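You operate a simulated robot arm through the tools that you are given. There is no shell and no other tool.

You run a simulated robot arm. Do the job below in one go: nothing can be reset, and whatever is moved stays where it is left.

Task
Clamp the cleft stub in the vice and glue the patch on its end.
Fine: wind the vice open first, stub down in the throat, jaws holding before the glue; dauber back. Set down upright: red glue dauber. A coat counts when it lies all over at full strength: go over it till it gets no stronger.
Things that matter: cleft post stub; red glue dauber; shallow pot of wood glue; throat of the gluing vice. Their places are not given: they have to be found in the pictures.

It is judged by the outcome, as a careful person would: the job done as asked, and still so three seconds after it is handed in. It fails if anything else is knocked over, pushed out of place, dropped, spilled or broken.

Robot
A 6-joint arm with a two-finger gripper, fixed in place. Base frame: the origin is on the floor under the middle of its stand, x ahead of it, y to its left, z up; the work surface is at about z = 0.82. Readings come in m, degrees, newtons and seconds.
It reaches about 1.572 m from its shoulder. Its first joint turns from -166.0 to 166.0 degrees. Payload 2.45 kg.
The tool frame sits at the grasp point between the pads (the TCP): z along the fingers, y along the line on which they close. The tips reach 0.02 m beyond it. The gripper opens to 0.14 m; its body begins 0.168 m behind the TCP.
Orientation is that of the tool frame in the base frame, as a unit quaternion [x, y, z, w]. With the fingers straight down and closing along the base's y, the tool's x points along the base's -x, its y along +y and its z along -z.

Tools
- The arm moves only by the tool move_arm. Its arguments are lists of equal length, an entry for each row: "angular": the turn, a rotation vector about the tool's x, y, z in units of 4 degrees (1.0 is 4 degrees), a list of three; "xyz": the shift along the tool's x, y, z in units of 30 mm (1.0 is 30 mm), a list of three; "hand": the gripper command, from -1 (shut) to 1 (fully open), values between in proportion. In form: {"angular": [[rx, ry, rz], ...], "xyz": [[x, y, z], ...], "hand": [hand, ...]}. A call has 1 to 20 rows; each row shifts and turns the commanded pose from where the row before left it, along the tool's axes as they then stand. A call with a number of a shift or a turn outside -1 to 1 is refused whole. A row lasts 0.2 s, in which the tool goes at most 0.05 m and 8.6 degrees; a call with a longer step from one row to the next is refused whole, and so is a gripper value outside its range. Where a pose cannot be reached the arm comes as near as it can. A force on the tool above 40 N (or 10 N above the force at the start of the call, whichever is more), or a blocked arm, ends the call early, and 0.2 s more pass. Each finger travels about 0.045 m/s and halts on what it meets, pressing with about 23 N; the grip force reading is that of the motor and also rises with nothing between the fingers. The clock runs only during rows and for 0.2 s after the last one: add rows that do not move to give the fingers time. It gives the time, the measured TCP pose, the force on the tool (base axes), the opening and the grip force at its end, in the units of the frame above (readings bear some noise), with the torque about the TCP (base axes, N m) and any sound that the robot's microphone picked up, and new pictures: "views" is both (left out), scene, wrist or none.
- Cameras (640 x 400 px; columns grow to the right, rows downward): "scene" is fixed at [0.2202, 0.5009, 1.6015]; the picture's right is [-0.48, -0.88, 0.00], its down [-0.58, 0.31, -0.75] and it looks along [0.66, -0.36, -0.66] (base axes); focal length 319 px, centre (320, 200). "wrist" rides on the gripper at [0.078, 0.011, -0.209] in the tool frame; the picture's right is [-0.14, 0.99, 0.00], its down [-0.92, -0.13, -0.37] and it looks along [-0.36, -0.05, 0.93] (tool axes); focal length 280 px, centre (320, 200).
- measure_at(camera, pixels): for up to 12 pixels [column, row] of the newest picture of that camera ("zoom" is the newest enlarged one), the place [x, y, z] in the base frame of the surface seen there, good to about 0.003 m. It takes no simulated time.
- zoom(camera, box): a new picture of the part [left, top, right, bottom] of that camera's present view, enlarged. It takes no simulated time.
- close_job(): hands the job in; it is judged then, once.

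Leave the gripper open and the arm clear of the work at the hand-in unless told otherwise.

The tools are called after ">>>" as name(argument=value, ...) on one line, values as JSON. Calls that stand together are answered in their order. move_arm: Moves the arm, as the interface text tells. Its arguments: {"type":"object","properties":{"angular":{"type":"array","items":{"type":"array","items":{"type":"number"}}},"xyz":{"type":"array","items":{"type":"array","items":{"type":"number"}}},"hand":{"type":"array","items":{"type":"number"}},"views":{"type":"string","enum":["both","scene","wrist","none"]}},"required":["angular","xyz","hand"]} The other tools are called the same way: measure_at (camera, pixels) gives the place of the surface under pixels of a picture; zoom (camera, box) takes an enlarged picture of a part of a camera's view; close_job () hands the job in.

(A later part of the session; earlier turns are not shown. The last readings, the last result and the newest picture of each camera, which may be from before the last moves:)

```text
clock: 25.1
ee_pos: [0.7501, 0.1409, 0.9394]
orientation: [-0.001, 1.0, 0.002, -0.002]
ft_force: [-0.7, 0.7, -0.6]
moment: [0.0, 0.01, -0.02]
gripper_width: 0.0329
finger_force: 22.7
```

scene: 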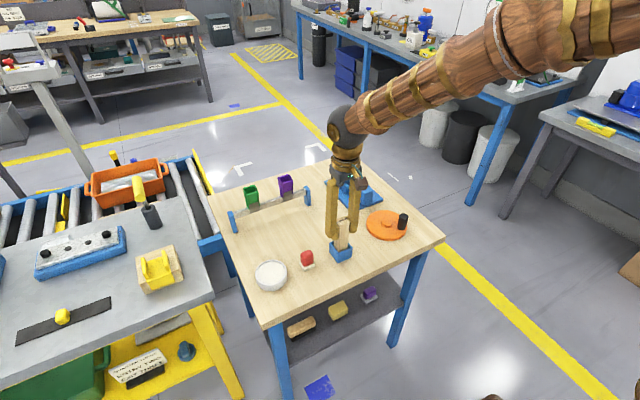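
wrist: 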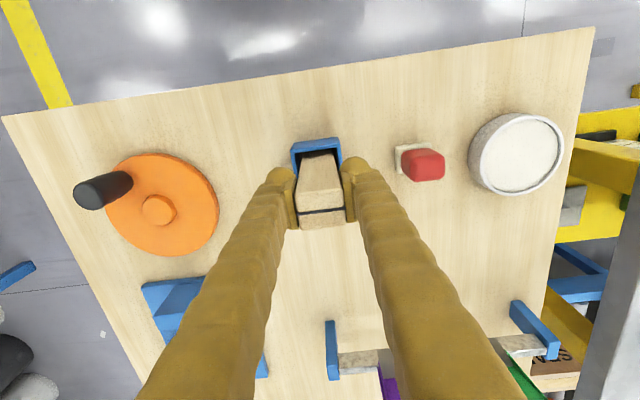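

Gripped at 33 mm. I'll hold a moment and lift straight up 100 mm, gently at first.

>>> move_arm(angular=[[0, 0, 0], [0, 0, 0], [0, 0, 0], [0, 0, 0], [0, 0, 0], [0, 0, 0], [0, 0, 0], [0, 0, 0], [0, 0, 0]], xyz=[[0, 0, 0], [0, 0, -0.2], [0, 0, -0.4], [0, 0, -0.5], [0, 0, -0.6], [0, 0, -0.7], [0, 0, -0.7], [0, 0, -0.4], [0, 0, 0]], hand=[-1, -1, -1, -1, -1, -1, -1, -1, -1])

```text
clock: 27.1
ee_pos: [0.7508, 0.1404, 1.045]
orientation: [0.0, 1.0, 0.002, -0.003]
ft_force: [-1.5, 0.4, -1.7]
moment: [-0.01, -0.02, -0.01]
gripper_width: 0.0328
finger_force: 23.5
```

scene: 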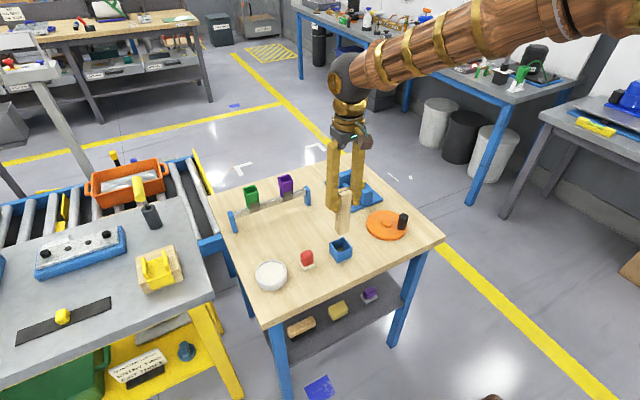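
wrist: 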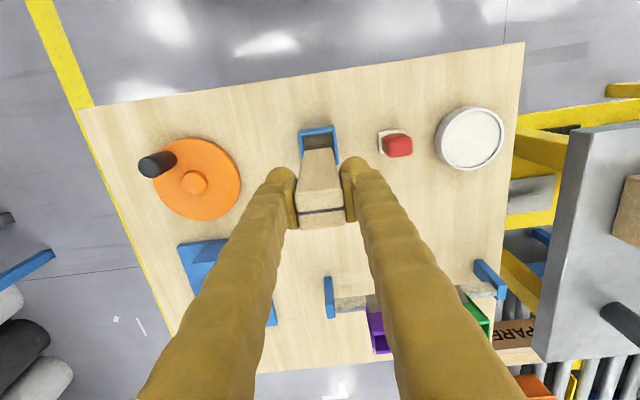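

The stub is lifted clear. I'll check its bottom height and whether it hangs straight.

>>> zoom(camera="scene", box=[310, 170, 375, 270])

>>> zoom(camera="wrist", box=[280, 120, 360, 235])

```text
4.00 times, centred on (342, 220) of scene
```

zoom: 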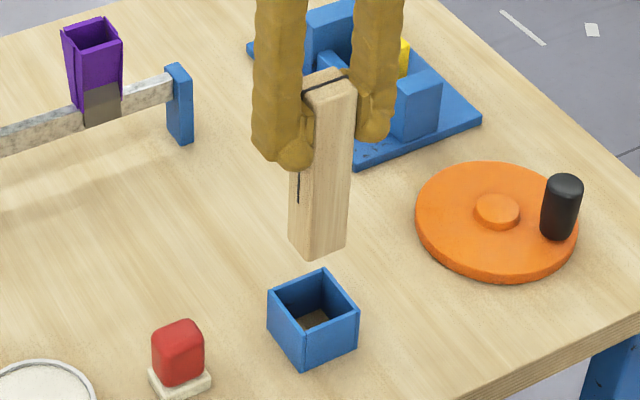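

```text
3.48 times, centred on (320, 178) of wrist
```

zoom: 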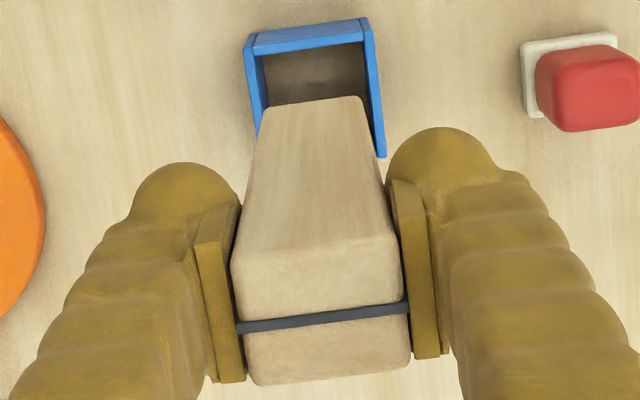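

>>> measure_at(camera="scene", pixels=[[339, 234], [339, 232], [335, 232], [345, 231], [341, 250], [338, 225], [345, 190], [340, 191]])

>>> measure_at(camera="zoom", pixels=[[310, 250], [320, 375], [320, 320], [320, 120], [240, 280], [398, 250], [270, 110], [358, 103], [310, 80], [222, 370], [432, 350], [220, 215]])

```text
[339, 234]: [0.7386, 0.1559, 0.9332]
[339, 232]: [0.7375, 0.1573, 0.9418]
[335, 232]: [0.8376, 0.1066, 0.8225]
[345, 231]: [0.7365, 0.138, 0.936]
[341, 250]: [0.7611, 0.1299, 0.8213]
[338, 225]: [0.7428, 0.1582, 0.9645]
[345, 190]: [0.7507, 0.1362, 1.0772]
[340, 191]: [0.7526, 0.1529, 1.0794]
```

```text
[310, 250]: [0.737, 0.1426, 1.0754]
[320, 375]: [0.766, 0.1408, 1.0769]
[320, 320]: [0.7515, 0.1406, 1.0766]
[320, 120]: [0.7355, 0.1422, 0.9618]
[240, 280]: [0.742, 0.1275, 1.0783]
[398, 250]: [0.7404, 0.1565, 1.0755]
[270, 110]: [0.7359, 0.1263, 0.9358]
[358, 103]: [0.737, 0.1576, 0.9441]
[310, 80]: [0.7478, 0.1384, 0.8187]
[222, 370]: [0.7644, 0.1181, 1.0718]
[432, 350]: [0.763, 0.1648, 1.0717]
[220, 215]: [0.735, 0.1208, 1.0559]
```

>>> measure_at(camera="scene", pixels=[[308, 190], [309, 203], [287, 180], [250, 190], [233, 215]])

```text
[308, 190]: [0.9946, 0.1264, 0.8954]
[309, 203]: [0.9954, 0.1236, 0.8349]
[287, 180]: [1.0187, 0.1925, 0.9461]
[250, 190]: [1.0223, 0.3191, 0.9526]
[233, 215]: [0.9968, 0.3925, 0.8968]
```

The stub is about 150 mm long with its bottom at z≈0.927, and the path to the vice is clear of the rack post at (0.995, 0.125). I'll rise 20 mm and carry it to above the throat centre (0.985, -0.060).

>>> move_arm(angular=[[0, 0, 0], [0, 0, 0], [0, 0, 0], [0, 0, 0], [0, 0, 0], [0, 0, 0], [0, 0, 0], [0, 0, 0], [0, 0, 0], [0, 0, 0], [0, 0, 0], [0, 0, 0], [0, 0, 0], [0, 0, 0], [0, 0, 0]], xyz=[[0, 0, -0.3], [0, 0, -0.4], [-0.45, -0.38, 0], [-0.7, -0.6, 0], [-0.7, -0.6, 0], [-0.7, -0.6, 0], [-0.7, -0.6, 0], [-0.7, -0.6, 0], [-0.7, -0.6, 0], [-0.7, -0.6, 0], [-0.7, -0.6, 0], [-0.7, -0.6, 0], [-0.7, -0.6, 0], [-0.38, -0.3, 0], [0, 0, 0]], hand=[-1, -1, -1, -1, -1, -1, -1, -1, -1, -1, -1, -1, -1, -1, -1])

```text
clock: 30.3
ee_pos: [0.9857, -0.0595, 1.0638]
orientation: [-0.001, 1.0, 0.002, -0.002]
ft_force: [0.2, -0.2, -1.3]
moment: [-0.05, 0.02, -0.01]
gripper_width: 0.0327
finger_force: 23.0
```

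scene: 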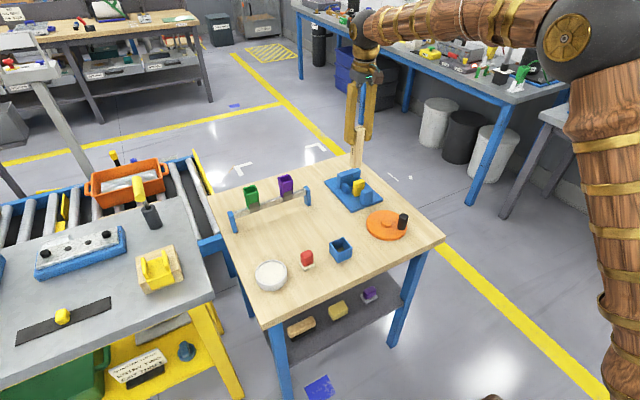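
wrist: 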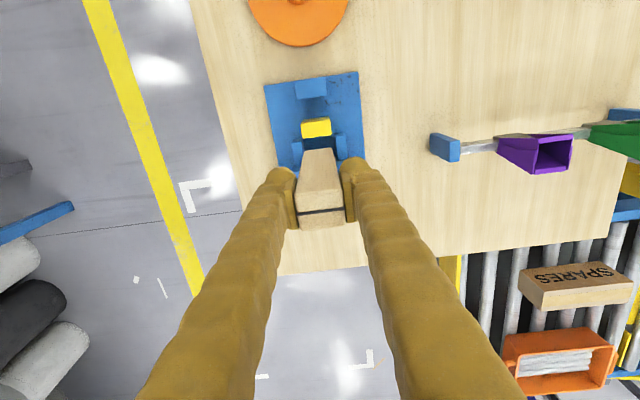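

>>> zoom(camera="wrist", box=[275, 80, 365, 235])

>>> zoom(camera="scene", box=[325, 110, 395, 215])

```text
2.58 times, centred on (320, 158) of wrist
```

zoom: 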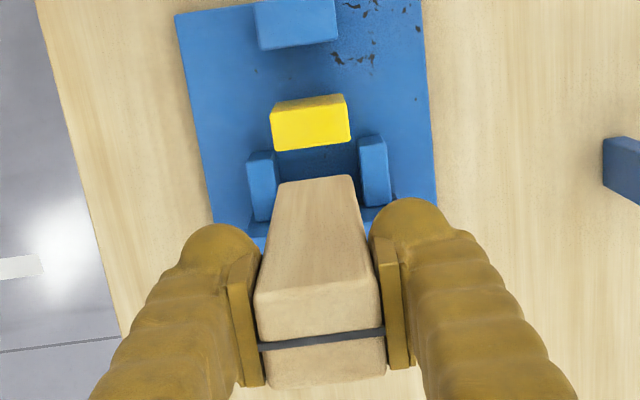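

```text
3.81 times, centred on (360, 162) of scene
```

zoom: 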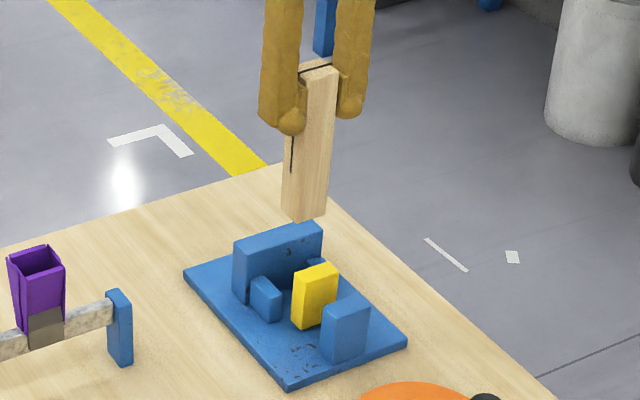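

>>> measure_at(camera="wrist", pixels=[[316, 136], [304, 137], [329, 133], [318, 151], [307, 153], [331, 150], [298, 150], [339, 145], [316, 143], [344, 150]])

>>> measure_at(camera="zoom", pixels=[[302, 215], [290, 210], [318, 212], [240, 250], [315, 235], [255, 242], [300, 228], [320, 270], [298, 285], [310, 268]])

```text
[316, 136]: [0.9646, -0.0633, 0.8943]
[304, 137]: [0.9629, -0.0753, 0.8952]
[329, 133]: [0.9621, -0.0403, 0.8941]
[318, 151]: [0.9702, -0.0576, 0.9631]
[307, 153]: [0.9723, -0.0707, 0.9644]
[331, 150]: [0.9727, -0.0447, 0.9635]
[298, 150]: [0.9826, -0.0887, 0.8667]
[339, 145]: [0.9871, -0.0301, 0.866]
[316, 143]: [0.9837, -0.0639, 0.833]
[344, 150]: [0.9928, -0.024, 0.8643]
```

```text
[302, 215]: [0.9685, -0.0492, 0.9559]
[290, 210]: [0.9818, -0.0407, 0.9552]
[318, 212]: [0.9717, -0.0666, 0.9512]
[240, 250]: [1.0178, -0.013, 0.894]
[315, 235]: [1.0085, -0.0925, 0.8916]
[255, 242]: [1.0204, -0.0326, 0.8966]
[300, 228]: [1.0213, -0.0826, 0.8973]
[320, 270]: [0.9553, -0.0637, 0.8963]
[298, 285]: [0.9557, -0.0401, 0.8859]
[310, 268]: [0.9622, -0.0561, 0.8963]
```

The stub's near face is x≈0.971 and it clears the yellow jaw (0.9645) and the back jaw (1.0065) by about 6–7 mm each, centred in y. I'll lower it 102 mm first.

>>> move_arm(angular=[[0, 0, 0], [0, 0, 0], [0, 0, 0], [0, 0, 0], [0, 0, 0], [0, 0, 0], [0, 0, 0], [0, 0, 0], [0, 0, 0]], xyz=[[0, 0, 0.5], [0, 0, 0.5], [0, 0, 0.5], [0, 0, 0.5], [0, 0, 0.5], [0, 0, 0.4], [0, 0, 0.3], [0, 0, 0.2], [0, 0, 0]], hand=[-1, -1, -1, -1, -1, -1, -1, -1, -1])

```text
clock: 32.3
ee_pos: [0.9848, -0.0597, 0.9627]
orientation: [0.0, 1.0, 0.002, -0.002]
ft_force: [0.1, 0.4, -1.0]
moment: [0.01, -0.03, 0.0]
gripper_width: 0.0327
finger_force: 23.0
```

scene: 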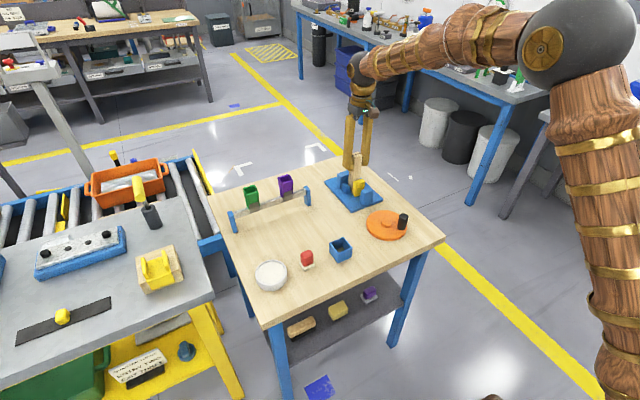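
wrist: 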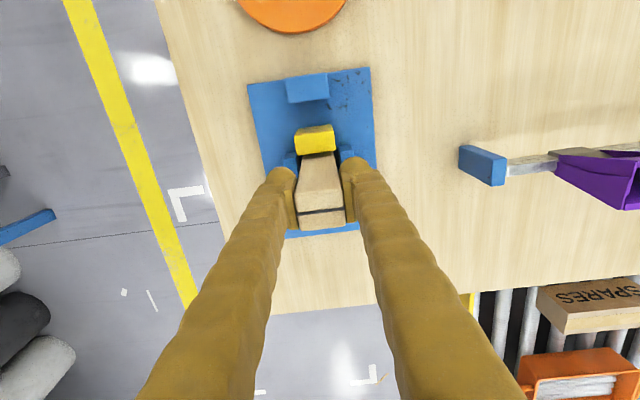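

Free so far at z 0.9627. Contact is expected near 0.953; I'll go on in small steps of 1.5–2 mm and read the vertical force.

>>> move_arm(angular=[[0, 0, 0], [0, 0, 0], [0, 0, 0], [0, 0, 0], [0, 0, 0]], xyz=[[0, 0, 0.06], [0, 0, 0.06], [0, 0, 0.06], [0, 0, 0.06], [0, 0, 0]], hand=[-1, -1, -1, -1, -1], views="none")

```text
clock: 33.5
ee_pos: [0.9846, -0.0589, 0.9551]
orientation: [0.0, 1.0, 0.002, -0.003]
ft_force: [0.7, 0.6, -1.6]
moment: [0.03, 0.03, 0.01]
gripper_width: 0.0326
finger_force: 23.2
```

>>> move_arm(angular=[[0, 0, 0], [0, 0, 0], [0, 0, 0]], xyz=[[0, 0, 0.05], [0, 0, 0.05], [0, 0, 0]], hand=[-1, -1, -1], views="none")

```text
clock: 34.3
ee_pos: [0.9847, -0.0598, 0.9524]
orientation: [0.0, 1.0, 0.002, -0.003]
ft_force: [-0.3, -0.8, 0.4]
moment: [-0.04, 0.03, 0.02]
gripper_width: 0.0327
finger_force: 23.3
```

Force is barely changing (z 0.9524, Fz 0.4 N). I'll go on 1 mm at a time.

>>> move_arm(angular=[[0, 0, 0], [0, 0, 0], [0, 0, 0]], xyz=[[0, 0, 0.035], [0, 0, 0.035], [0, 0, 0]], hand=[-1, -1, -1], views="none")

```text
clock: 35.1
ee_pos: [0.9835, -0.0585, 0.9513]
orientation: [0.0, 1.0, 0.002, -0.002]
ft_force: [0.6, -2.1, 25.2]
moment: [-0.03, -0.09, 0.0]
gripper_width: 0.0326
finger_force: 23.2
```

Contact: 25 N at z 0.9513, so the stub stands on the vice's bed. I'll lift 1.5 mm, shift it 5 mm toward the back jaw, and look.

>>> move_arm(angular=[[0, 0, 0], [0, 0, 0], [0, 0, 0], [0, 0, 0]], xyz=[[0, 0, -0.06], [-0.08, 0, 0], [-0.08, 0, 0], [0, 0, 0]], hand=[-1, -1, -1, -1])

```text
clock: 36.1
ee_pos: [0.9885, -0.0591, 0.9498]
orientation: [0.0, 1.0, 0.002, -0.003]
ft_force: [-1.2, 0.7, -0.5]
moment: [0.05, 0.02, 0.02]
gripper_width: 0.0328
finger_force: 23.0
```

scene: 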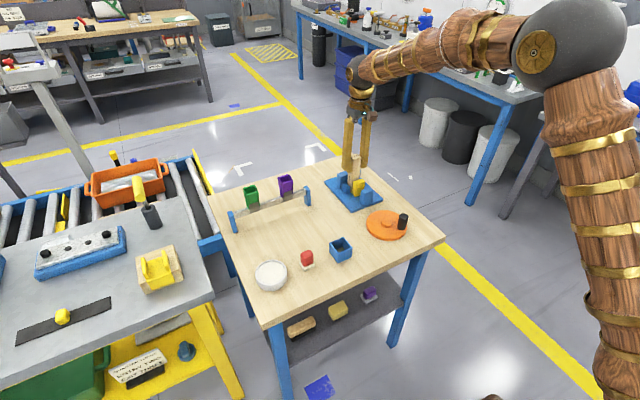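
wrist: 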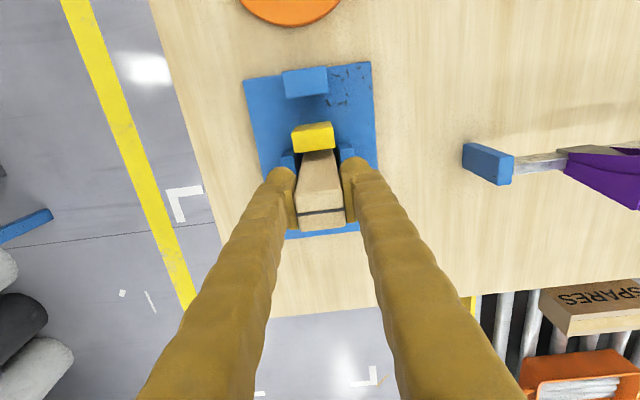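

>>> zoom(camera="scene", box=[325, 140, 389, 215])

>>> zoom(camera="wrist", box=[270, 110, 370, 240])

```text
5.33 times, centred on (357, 178) of scene
```

zoom: 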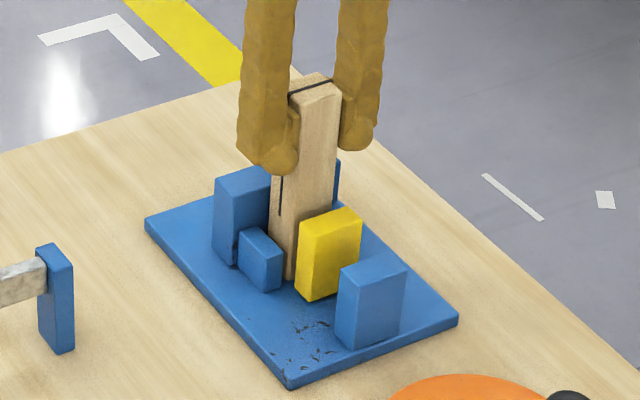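

```text
3.08 times, centred on (320, 175) of wrist
```

zoom: 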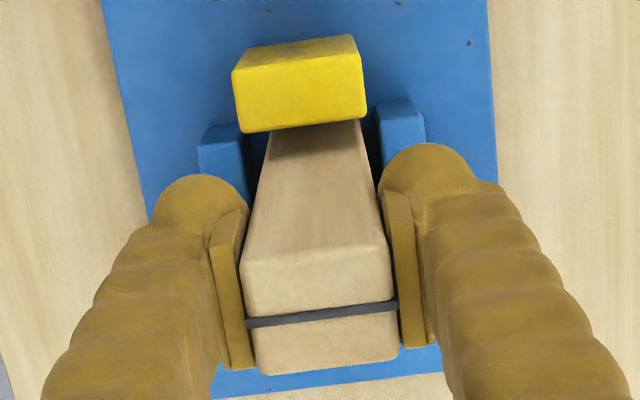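

The stub stands between the cheeks, upright, behind the yellow jaw. I'll lower the 1.5 mm back to contact and then open the fingers gently.

>>> move_arm(angular=[[0, 0, 0], [0, 0, 0]], xyz=[[0, 0, 0.05], [0, 0, 0]], hand=[-1, -1], views="none")

```text
clock: 36.7
ee_pos: [0.9906, -0.0578, 0.9513]
orientation: [0.0, 1.0, 0.002, -0.002]
ft_force: [-2.6, 0.7, 13.7]
moment: [-0.02, 0.09, 0.0]
gripper_width: 0.033
finger_force: 23.3
```

Contact again at 13.7 N. Now I open the fingers to about 65 mm and hold still.

>>> move_arm(angular=[[0, 0, 0], [0, 0, 0], [0, 0, 0], [0, 0, 0]], xyz=[[0, 0, 0], [0, 0, 0], [0, 0, 0], [0, 0, 0]], hand=[-0.07, -0.07, -0.07, -0.07])

```text
clock: 37.7
ee_pos: [0.9892, -0.0585, 0.9495]
orientation: [0.001, 1.0, 0.002, -0.003]
ft_force: [-0.3, -0.3, -1.2]
moment: [-0.04, -0.02, -0.02]
gripper_width: 0.0651
finger_force: 0.0
```

scene: 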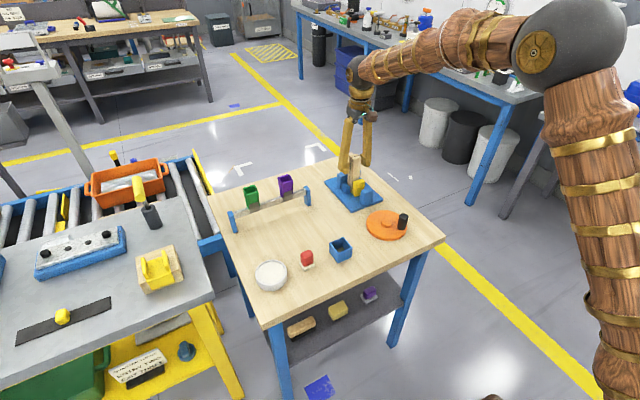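
wrist: 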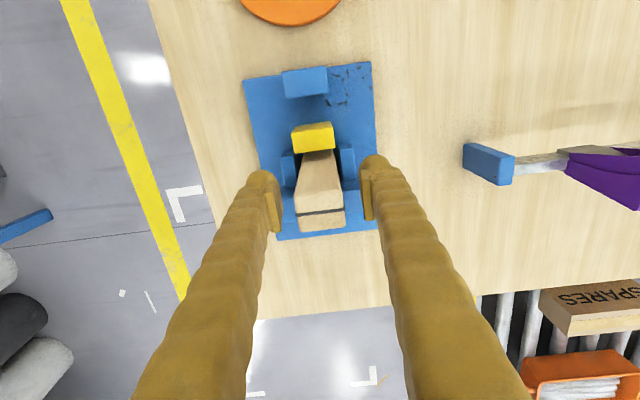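

The stub stands by itself. I'll rise straight up 120 mm and go over to the crank knob near (0.735, -0.085).

>>> move_arm(angular=[[0, 0, 0], [0, 0, 0], [0, 0, 0], [0, 0, 0], [0, 0, 0], [0, 0, 0], [0, 0, 0], [0, 0, 0], [0, 0, 0], [0, 0, 0], [0, 0, 0], [0, 0, 0], [0, 0, 0], [0, 0, 0], [0, 0, 0]], xyz=[[0, 0, -0.5], [0, 0, -0.9], [0, 0, -0.9], [0, 0, -0.9], [0, 0, -0.8], [0.94, -0.098, 0], [0.94, -0.098, 0], [0.94, -0.098, 0], [0.94, -0.098, 0], [0.94, -0.098, 0], [0.94, -0.098, 0], [0.94, -0.098, 0], [0.94, -0.098, 0], [0.94, -0.098, 0], [0, 0, 0]], hand=[-0.07, -0.07, -0.07, -0.07, -0.07, -0.07, -0.07, -0.07, -0.07, -0.07, -0.07, -0.07, -0.07, -0.07, -0.07])

```text
clock: 40.9
ee_pos: [0.7358, -0.0844, 1.0714]
orientation: [0.0, 1.0, 0.002, -0.003]
ft_force: [0.1, -0.4, 0.1]
moment: [0.0, 0.02, 0.02]
gripper_width: 0.0652
finger_force: 0.0
```

scene: 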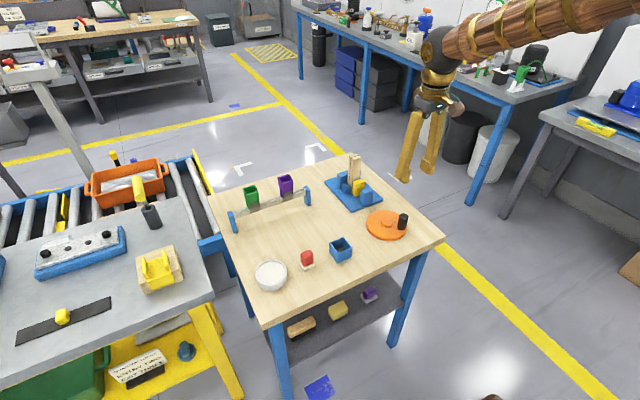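
wrist: 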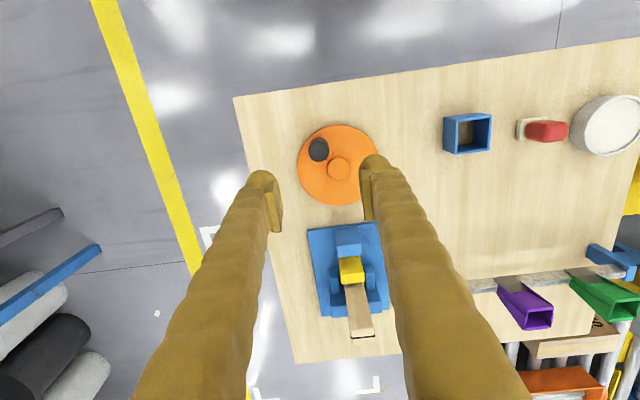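

>>> zoom(camera="wrist", box=[290, 115, 390, 210])

>>> zoom(camera="scene", box=[325, 140, 389, 215])

```text
4.21 times, centred on (340, 162) of wrist
```

zoom: 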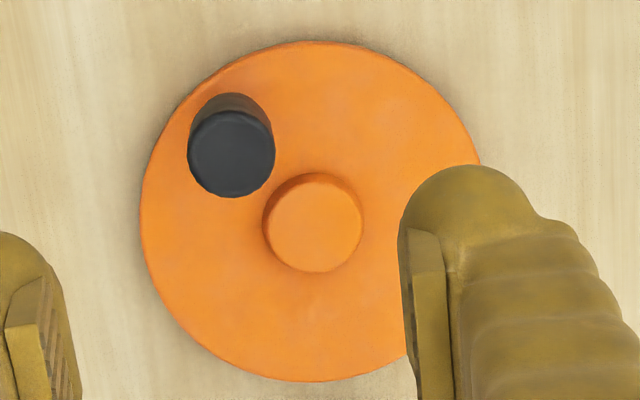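

```text
5.33 times, centred on (357, 178) of scene
```

zoom: 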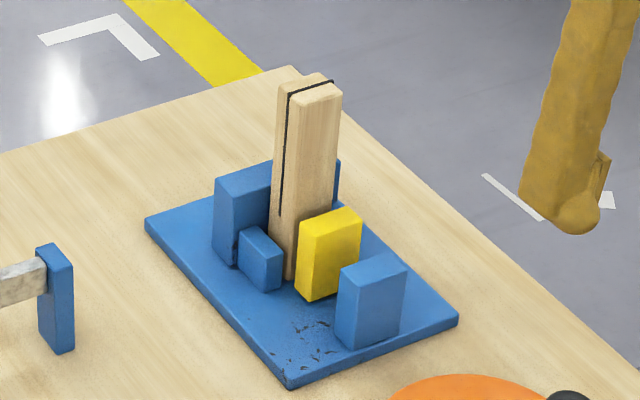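

>>> measure_at(camera="wrist", pixels=[[319, 151], [310, 151], [328, 151], [319, 142], [319, 160], [339, 168]])

>>> measure_at(camera="zoom", pixels=[[315, 92], [290, 80], [325, 78], [310, 82], [280, 95], [325, 100], [283, 270], [300, 200], [345, 215], [290, 240]])

```text
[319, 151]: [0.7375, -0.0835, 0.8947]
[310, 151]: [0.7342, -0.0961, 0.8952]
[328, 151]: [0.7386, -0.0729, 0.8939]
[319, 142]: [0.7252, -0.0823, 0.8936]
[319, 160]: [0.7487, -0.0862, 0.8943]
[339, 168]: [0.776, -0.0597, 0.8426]
```

```text
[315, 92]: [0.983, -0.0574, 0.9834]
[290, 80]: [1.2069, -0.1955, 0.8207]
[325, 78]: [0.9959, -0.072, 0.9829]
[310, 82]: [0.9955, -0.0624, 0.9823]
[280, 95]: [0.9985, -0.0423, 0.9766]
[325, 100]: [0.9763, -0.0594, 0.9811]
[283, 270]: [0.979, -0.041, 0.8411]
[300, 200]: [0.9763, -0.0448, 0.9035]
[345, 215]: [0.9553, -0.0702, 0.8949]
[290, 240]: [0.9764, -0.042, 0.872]
```

The stub stands upright with its near face at x≈0.976 and its end at z≈0.982. The knob is at (0.737, -0.084), about 210°. I'll go down and grip it.

>>> move_arm(angular=[[0, 0, 0], [0, 0, 0], [0, 0, 0], [0, 0, 0], [0, 0, 0], [0, 0, 0], [0, 0, 0], [0, 0, 0], [0, 0, 0], [0, 0, 0], [0, 0, 0], [0, 0, 0], [0, 0, 0], [0, 0, 0]], xyz=[[-0.04, 0, 0.9], [0, 0, 1], [0, 0, 1], [0, 0, 1], [0, 0, 1], [0, 0, 0.8], [0, 0, 0.6], [0, 0, 0.3], [0, 0, 0], [0, 0, 0], [0, 0, 0], [0, 0, 0], [0, 0, 0], [0, 0, 0]], hand=[-0.07, -0.07, -0.07, -0.07, -0.07, -0.07, -0.07, -0.07, -0.07, -1, -1, -1, -1, -1])

```text
clock: 43.9
ee_pos: [0.7369, -0.0859, 0.8732]
orientation: [-0.001, 1.0, 0.002, -0.003]
ft_force: [-2.1, -0.9, -2.3]
moment: [-0.01, 0.01, -0.01]
gripper_width: 0.0285
finger_force: 45.2
```

scene: 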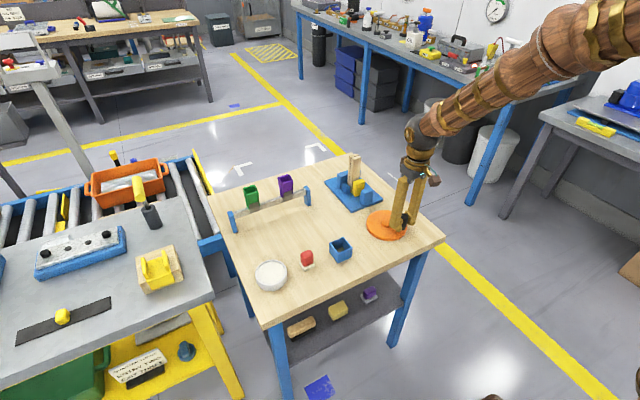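
wrist: 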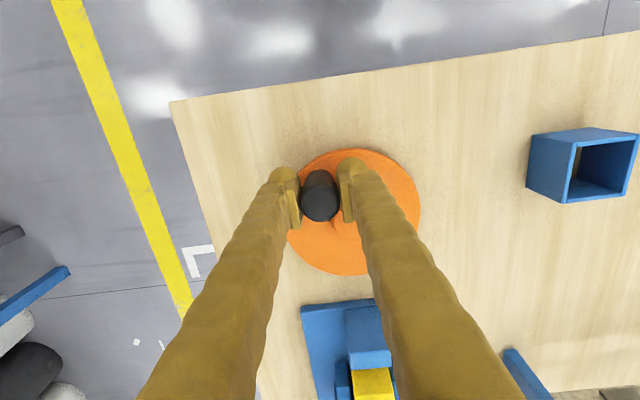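

Gripped. Turning clockwise to close: 96° first (about 8 mm of jaw travel), then I check.

>>> move_arm(angular=[[0, 0, 0], [0, 0, 0], [0, 0, 0], [0, 0, 0], [0, 0, 0], [0, 0, 0], [0, 0, 0], [0, 0, 0], [0, 0, 0], [0, 0, 0], [0, 0, 0], [0, 0, 0], [0, 0, 0], [0, 0, 0], [0, 0, 0], [0, 0, 0]], xyz=[[0.0827, 0.1524, 0], [0.0664, 0.1602, 0], [0.0492, 0.1663, 0], [0.0316, 0.1705, 0], [0.0136, 0.1729, 0], [-0.0045, 0.1733, 0], [-0.0226, 0.1719, 0], [-0.0405, 0.1686, 0], [-0.0579, 0.1634, 0], [-0.0746, 0.1565, 0], [-0.0906, 0.1478, 0], [-0.1056, 0.1376, 0], [-0.1194, 0.1258, 0], [-0.1319, 0.1126, 0], [-0.1429, 0.0982, 0], [-0.1524, 0.0827, 0]], hand=[-1, -1, -1, -1, -1, -1, -1, -1, -1, -1, -1, -1, -1, -1, -1, -1])

```text
clock: 45.7
ee_pos: [0.7319, -0.0451, 0.8742]
orientation: [0.0, 1.0, 0.001, -0.002]
ft_force: [1.5, -1.1, -7.8]
moment: [-0.04, -0.07, 0.0]
gripper_width: 0.0286
finger_force: 45.3
stopped in row 9: the force on the tool passed its limit at 41 N (the readings are from after the stop); the commanded pose is now the measured one
```

scene: 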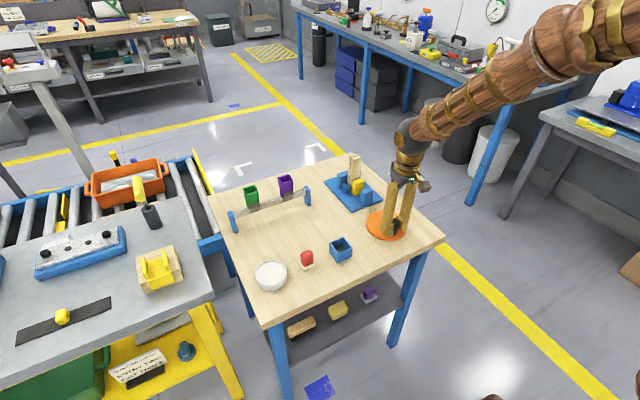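
wrist: 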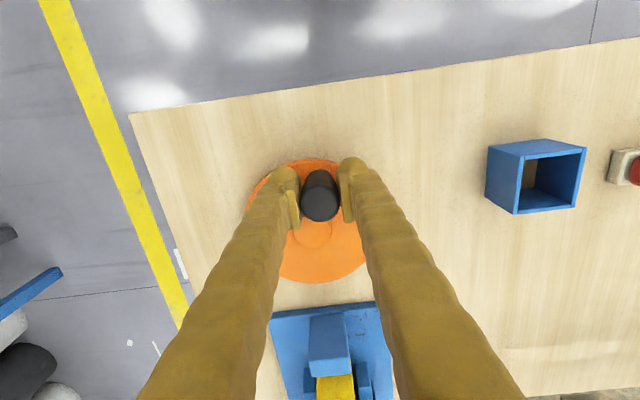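

The limit tripped at about 162° with nothing wrong in view. I'll continue at 4° per row.

>>> move_arm(angular=[[0, 0, 0], [0, 0, 0], [0, 0, 0], [0, 0, 0], [0, 0, 0], [0, 0, 0], [0, 0, 0], [0, 0, 0], [0, 0, 0], [0, 0, 0], [0, 0, 0], [0, 0, 0], [0, 0, 0], [0, 0, 0], [0, 0, 0], [0, 0, 0], [0, 0, 0], [0, 0, 0], [0, 0, 0], [0, 0, 0]], xyz=[[-0.0395, 0.1084, 0], [-0.0469, 0.1054, 0], [-0.0542, 0.1019, 0], [-0.0612, 0.0979, 0], [-0.0678, 0.0934, 0], [-0.0742, 0.0884, 0], [-0.0802, 0.083, 0], [-0.0858, 0.0772, 0], [-0.0909, 0.0711, 0], [-0.0957, 0.0645, 0], [-0.0999, 0.0577, 0], [-0.1037, 0.0506, 0], [-0.107, 0.0432, 0], [-0.1098, 0.0357, 0], [-0.112, 0.0279, 0], [-0.1136, 0.02, 0], [-0.1148, 0.0121, 0], [-0.1153, 0.004, 0], [-0.1153, -0.004, 0], [-0.1148, -0.0121, 0]], hand=[-1, -1, -1, -1, -1, -1, -1, -1, -1, -1, -1, -1, -1, -1, -1, -1, -1, -1, -1, -1])

```text
clock: 49.5
ee_pos: [0.7768, -0.0109, 0.875]
orientation: [0.001, 1.0, 0.001, 0.0]
ft_force: [0.2, 3.9, 0.2]
moment: [0.03, -0.02, -0.02]
gripper_width: 0.0288
finger_force: 44.9
stopped in row 18: the force on the tool passed its limit at 41 N (the readings are from after the stop); the commanded pose is now the measured one
```

scene: 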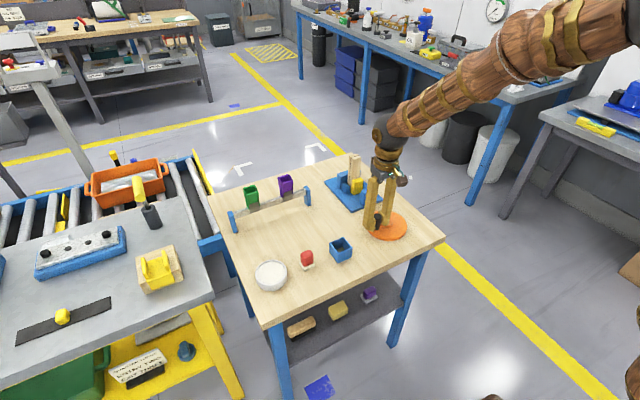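
wrist: 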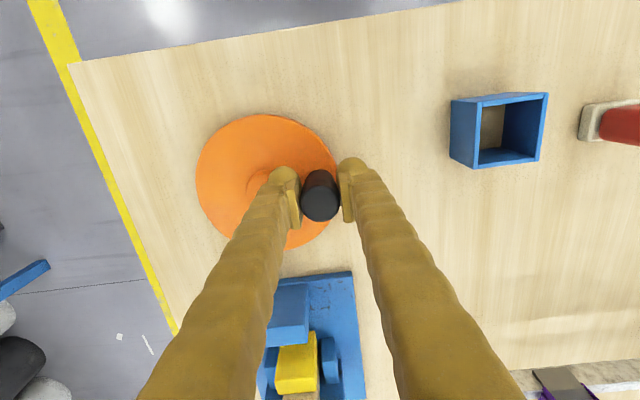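

>>> zoom(camera="scene", box=[325, 140, 389, 215])

>>> measure_at(camera="wrist", pixels=[[297, 350], [297, 370], [298, 380], [320, 203], [302, 396]])

```text
5.33 times, centred on (357, 178) of scene
```

zoom: 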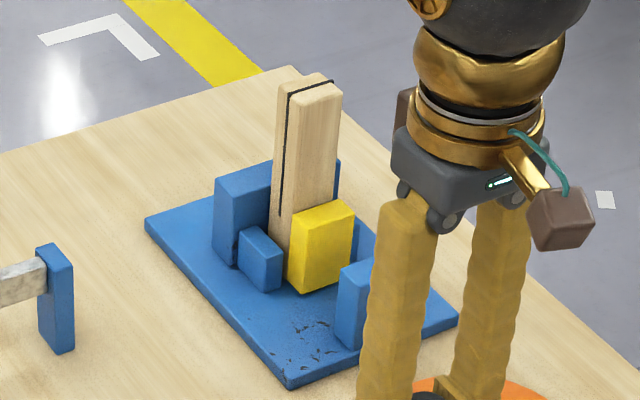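

```text
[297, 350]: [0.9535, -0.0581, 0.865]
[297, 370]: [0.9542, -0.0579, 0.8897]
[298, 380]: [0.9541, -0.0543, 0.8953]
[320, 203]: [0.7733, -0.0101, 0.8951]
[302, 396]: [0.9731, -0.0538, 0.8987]
```

The yellow jaw is about 2–3 mm short of the stub. I'll continue clockwise at 4° per row for 48°.

>>> move_arm(angular=[[0, 0, 0], [0, 0, 0], [0, 0, 0], [0, 0, 0], [0, 0, 0], [0, 0, 0], [0, 0, 0], [0, 0, 0], [0, 0, 0], [0, 0, 0], [0, 0, 0], [0, 0, 0]], xyz=[[-0.1154, 0.025, 0], [-0.1152, -0.007, 0], [-0.1144, -0.0151, 0], [-0.1131, -0.023, 0], [-0.1112, -0.0308, 0], [-0.1088, -0.0385, 0], [-0.1058, -0.046, 0], [-0.1024, -0.0533, 0], [-0.0984, -0.0603, 0], [-0.0939, -0.067, 0], [-0.089, -0.0734, 0], [-0.0837, -0.0794, 0]], hand=[-1, -1, -1, -1, -1, -1, -1, -1, -1, -1, -1, -1])

```text
clock: 52.0
ee_pos: [0.8147, -0.026, 0.8736]
orientation: [0.0, 1.0, 0.001, 0.0]
ft_force: [-9.9, -8.0, 13.0]
moment: [-0.11, 0.14, 0.0]
gripper_width: 0.0281
finger_force: 44.5
```

scene: 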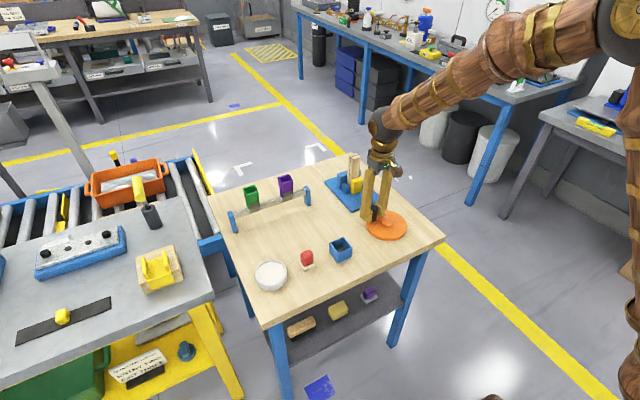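
wrist: 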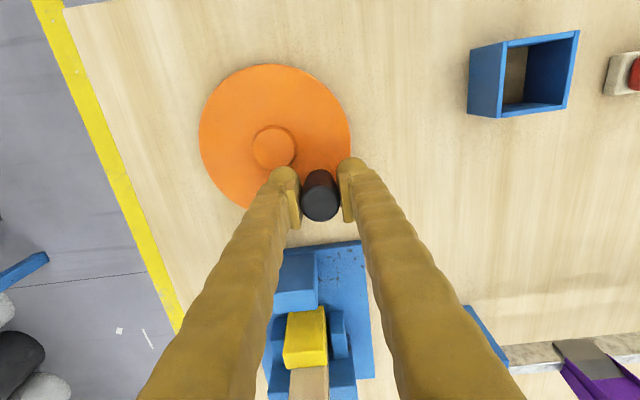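

>>> zoom(camera="scene", box=[325, 140, 389, 215])

>>> zoom(camera="wrist", box=[250, 290, 390, 400])

>>> measure_at(camera="wrist", pixels=[[305, 350], [305, 335], [305, 362], [310, 380], [310, 395]])

```text
5.33 times, centred on (357, 178) of scene
```

zoom: 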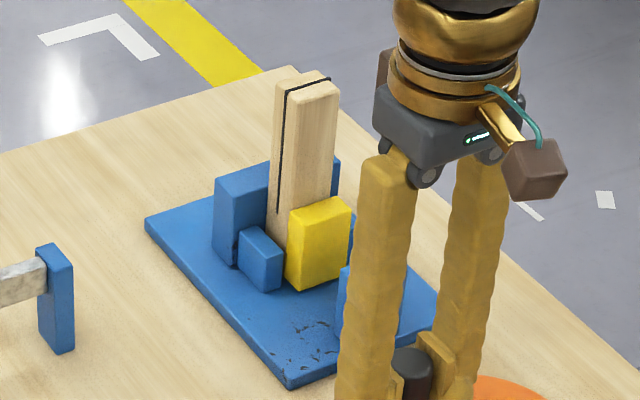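

```text
3.64 times, centred on (320, 345) of wrist
```

zoom: 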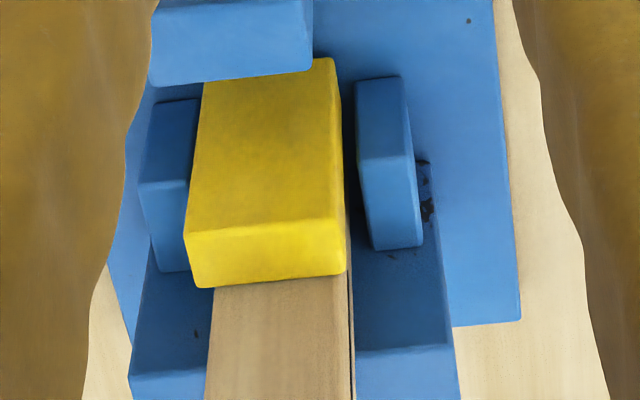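

```text
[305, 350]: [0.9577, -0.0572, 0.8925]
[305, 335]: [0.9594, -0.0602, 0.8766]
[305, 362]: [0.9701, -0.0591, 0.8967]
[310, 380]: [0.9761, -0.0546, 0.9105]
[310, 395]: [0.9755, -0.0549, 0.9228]
```

The jaw is now at or just touching the stub. I'll keep turning clockwise in 4° rows, another 32°, to take up the last 2–3 mm and clamp.

>>> move_arm(angular=[[0, 0, 0], [0, 0, 0], [0, 0, 0], [0, 0, 0], [0, 0, 0], [0, 0, 0], [0, 0, 0], [0, 0, 0]], xyz=[[-0.0757, -0.0871, 0], [-0.0694, -0.0922, 0], [-0.0629, -0.0968, 0], [-0.0559, -0.1009, 0], [-0.0488, -0.1046, 0], [-0.0414, -0.1077, 0], [-0.0337, -0.1104, 0], [-0.026, -0.1124, 0]], hand=[-1, -1, -1, -1, -1, -1, -1, -1])

```text
clock: 53.9
ee_pos: [0.8279, -0.0485, 0.8736]
orientation: [0.0, 1.0, 0.001, 0.0]
ft_force: [34.3, 8.3, 1.9]
moment: [0.13, -0.51, 0.03]
gripper_width: 0.0285
finger_force: 45.3
```

scene: 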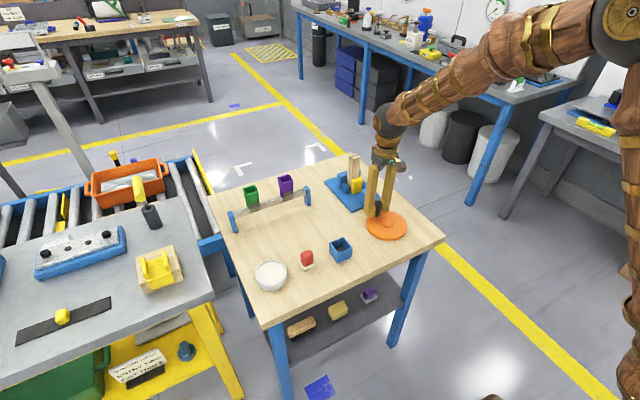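
wrist: 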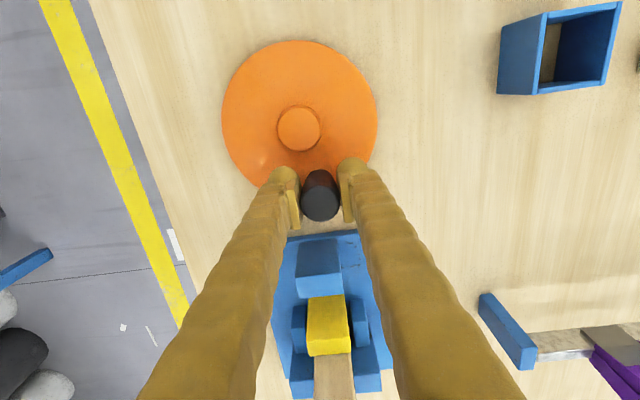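

>>> measure_at(camera="wrist", pixels=[[327, 335], [327, 325], [327, 350], [335, 375], [335, 395], [320, 203]])

>>> zoom(camera="wrist", box=[265, 280, 405, 400])

>>> zoom(camera="scene", box=[325, 140, 389, 215])

```text
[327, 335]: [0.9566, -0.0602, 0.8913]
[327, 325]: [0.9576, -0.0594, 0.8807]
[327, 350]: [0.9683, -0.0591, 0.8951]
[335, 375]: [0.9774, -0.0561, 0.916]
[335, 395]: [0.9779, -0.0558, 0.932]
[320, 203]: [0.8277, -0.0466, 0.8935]
```

```text
3.33 times, centred on (335, 340) of wrist
```

zoom: 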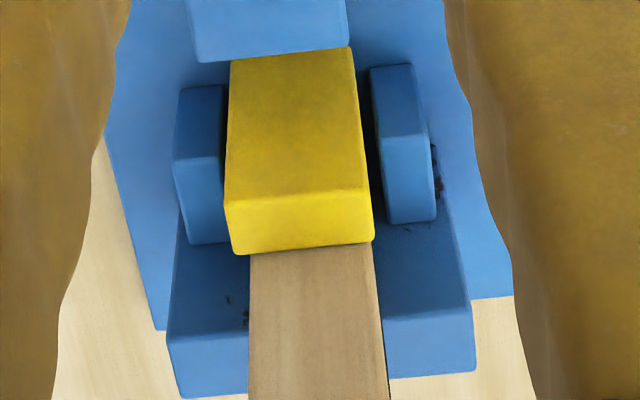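

```text
5.33 times, centred on (357, 178) of scene
```

zoom: 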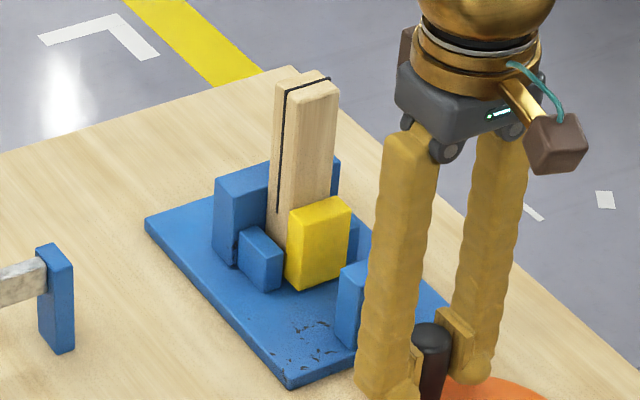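

The jaw now seems pressed on the stub (near face x≈0.9775, so its back is on the back jaw). The side force is mostly radial, so I'll correct 1.5 mm outward and turn a few degrees more to feel the tangential resistance.

>>> move_arm(angular=[[0, 0, 0], [0, 0, 0], [0, 0, 0], [0, 0, 0]], xyz=[[-0.05, 0, 0], [-0.0181, -0.114, 0], [-0.0101, -0.115, 0], [0, 0, 0]], hand=[-1, -1, -1, -1])

```text
clock: 54.9
ee_pos: [0.8294, -0.0575, 0.8719]
orientation: [0.0, 1.0, 0.001, -0.001]
ft_force: [8.4, -0.1, 23.5]
moment: [-0.03, -0.08, 0.02]
gripper_width: 0.0285
finger_force: 45.3
```

scene: 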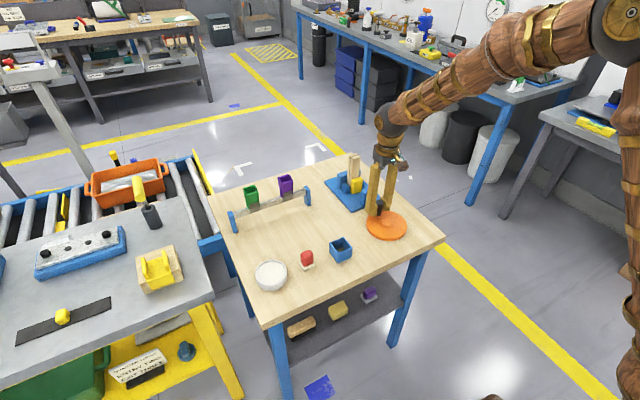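
wrist: 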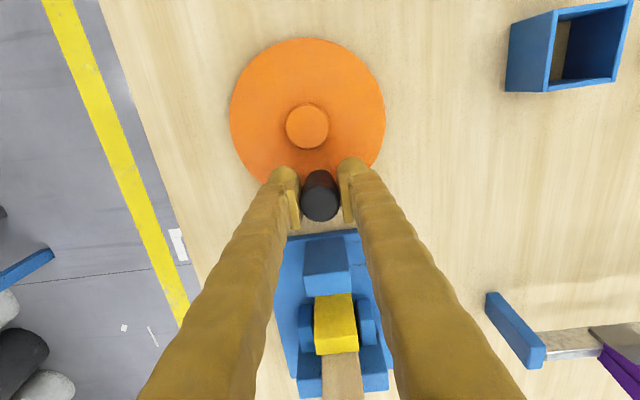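

>>> measure_at(camera="wrist", pixels=[[335, 335], [335, 325], [335, 348], [342, 370], [342, 390], [320, 203]])

>>> zoom(camera="scene", box=[335, 145, 375, 205])

```text
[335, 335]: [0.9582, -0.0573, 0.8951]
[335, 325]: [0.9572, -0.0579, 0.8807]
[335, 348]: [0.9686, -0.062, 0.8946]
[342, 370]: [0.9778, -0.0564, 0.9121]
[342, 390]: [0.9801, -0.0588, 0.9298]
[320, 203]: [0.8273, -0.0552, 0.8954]
```

```text
6.67 times, centred on (355, 175) of scene
```

zoom: 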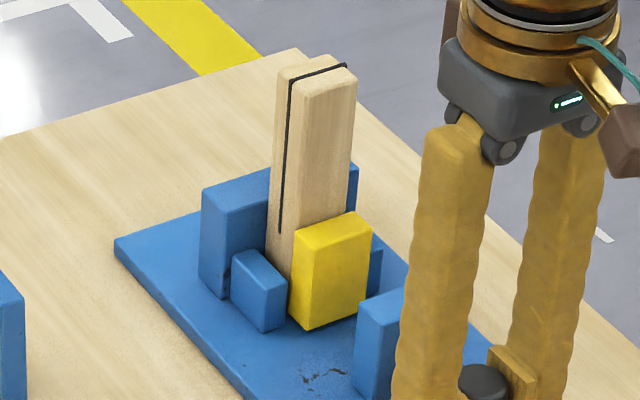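

The jaw hasn't moved over the last 40° of winding (front face 0.9577, stub face 0.978), so it's pressing the stub against the back jaw. I'll add about 16° more for a firm hold.

>>> move_arm(angular=[[0, 0, 0], [0, 0, 0], [0, 0, 0], [0, 0, 0], [0, 0, 0]], xyz=[[-0.01, -0.1154, -0.02], [0.0081, -0.1151, 0], [0.0161, -0.1143, 0], [0.024, -0.1129, 0], [0, 0, 0]], hand=[-1, -1, -1, -1, -1])

```text
clock: 56.0
ee_pos: [0.8287, -0.0701, 0.8736]
orientation: [0.0, 1.0, 0.001, -0.001]
ft_force: [16.8, -4.0, -0.9]
moment: [-0.03, -0.22, 0.01]
gripper_width: 0.0287
finger_force: 45.2
```

scene: 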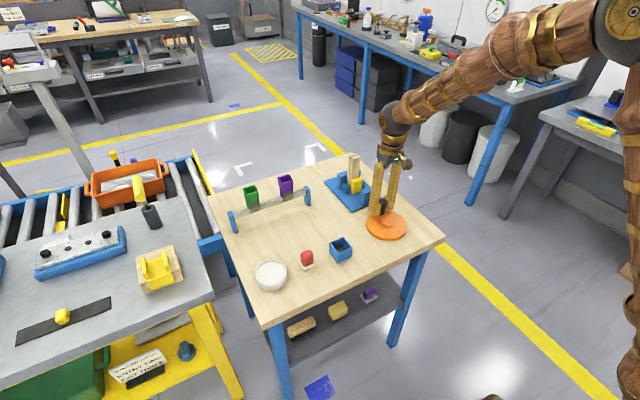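
wrist: 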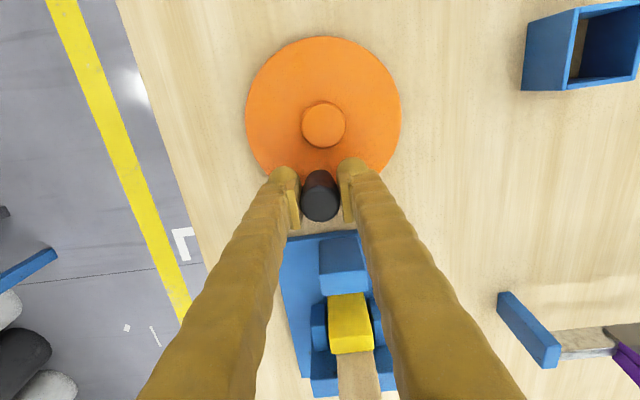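

>>> measure_at(camera="wrist", pixels=[[350, 335], [350, 325], [350, 347], [355, 370], [355, 390]])

>>> move_arm(angular=[[0, 0, 0], [0, 0, 0], [0, 0, 0], [0, 0, 0], [0, 0, 0], [0, 0, 0], [0, 0, 0], [0, 0, 0], [0, 0, 0], [0, 0, 0]], xyz=[[0, 0, 0], [0, 0, 0], [0, 0, 0], [0, 0, -0.6], [0, 0, -0.9], [0, 0, -0.9], [0, 0, -0.9], [0, 0, -0.9], [0, 0, -0.9], [0, 0, -0.9]], hand=[0, 0, 0, 0, 0, 0, 0, 0, 0, 0])

```text
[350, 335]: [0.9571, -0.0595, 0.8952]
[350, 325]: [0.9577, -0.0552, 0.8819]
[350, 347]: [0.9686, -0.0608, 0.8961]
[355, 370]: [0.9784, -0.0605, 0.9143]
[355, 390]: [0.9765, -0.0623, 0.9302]
```

```text
clock: 58.2
ee_pos: [0.8288, -0.0714, 1.0543]
orientation: [0.0, 1.0, 0.001, -0.001]
ft_force: [-0.3, -0.3, -0.2]
moment: [0.03, -0.01, -0.02]
gripper_width: 0.0698
finger_force: 0.0
```

scene: 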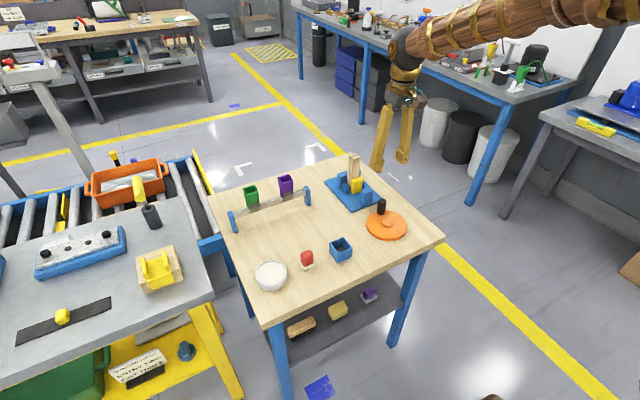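
wrist: 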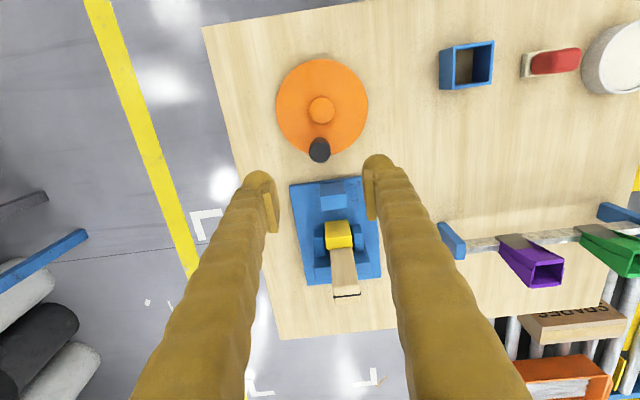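

The wheel stayed where it was left and the jaw still presses on the stub. I'll look closer at the stub in the vice.

>>> zoom(camera="wrist", box=[285, 170, 390, 305])

>>> zoom(camera="scene", box=[335, 145, 375, 205])

```text
2.96 times, centred on (338, 238) of wrist
```

zoom: 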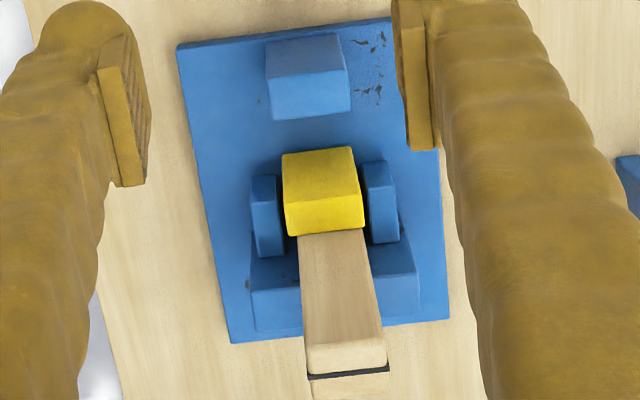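

```text
6.67 times, centred on (355, 175) of scene
```

zoom: 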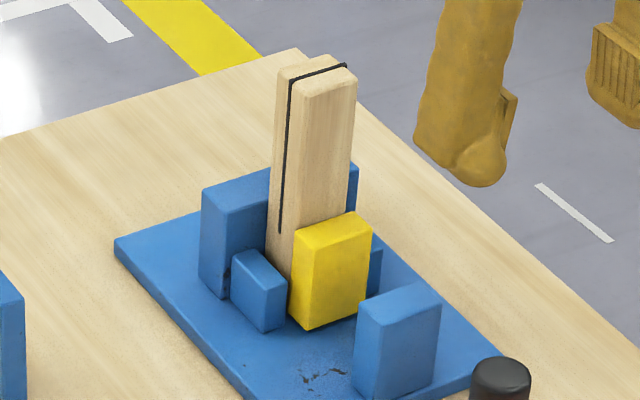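

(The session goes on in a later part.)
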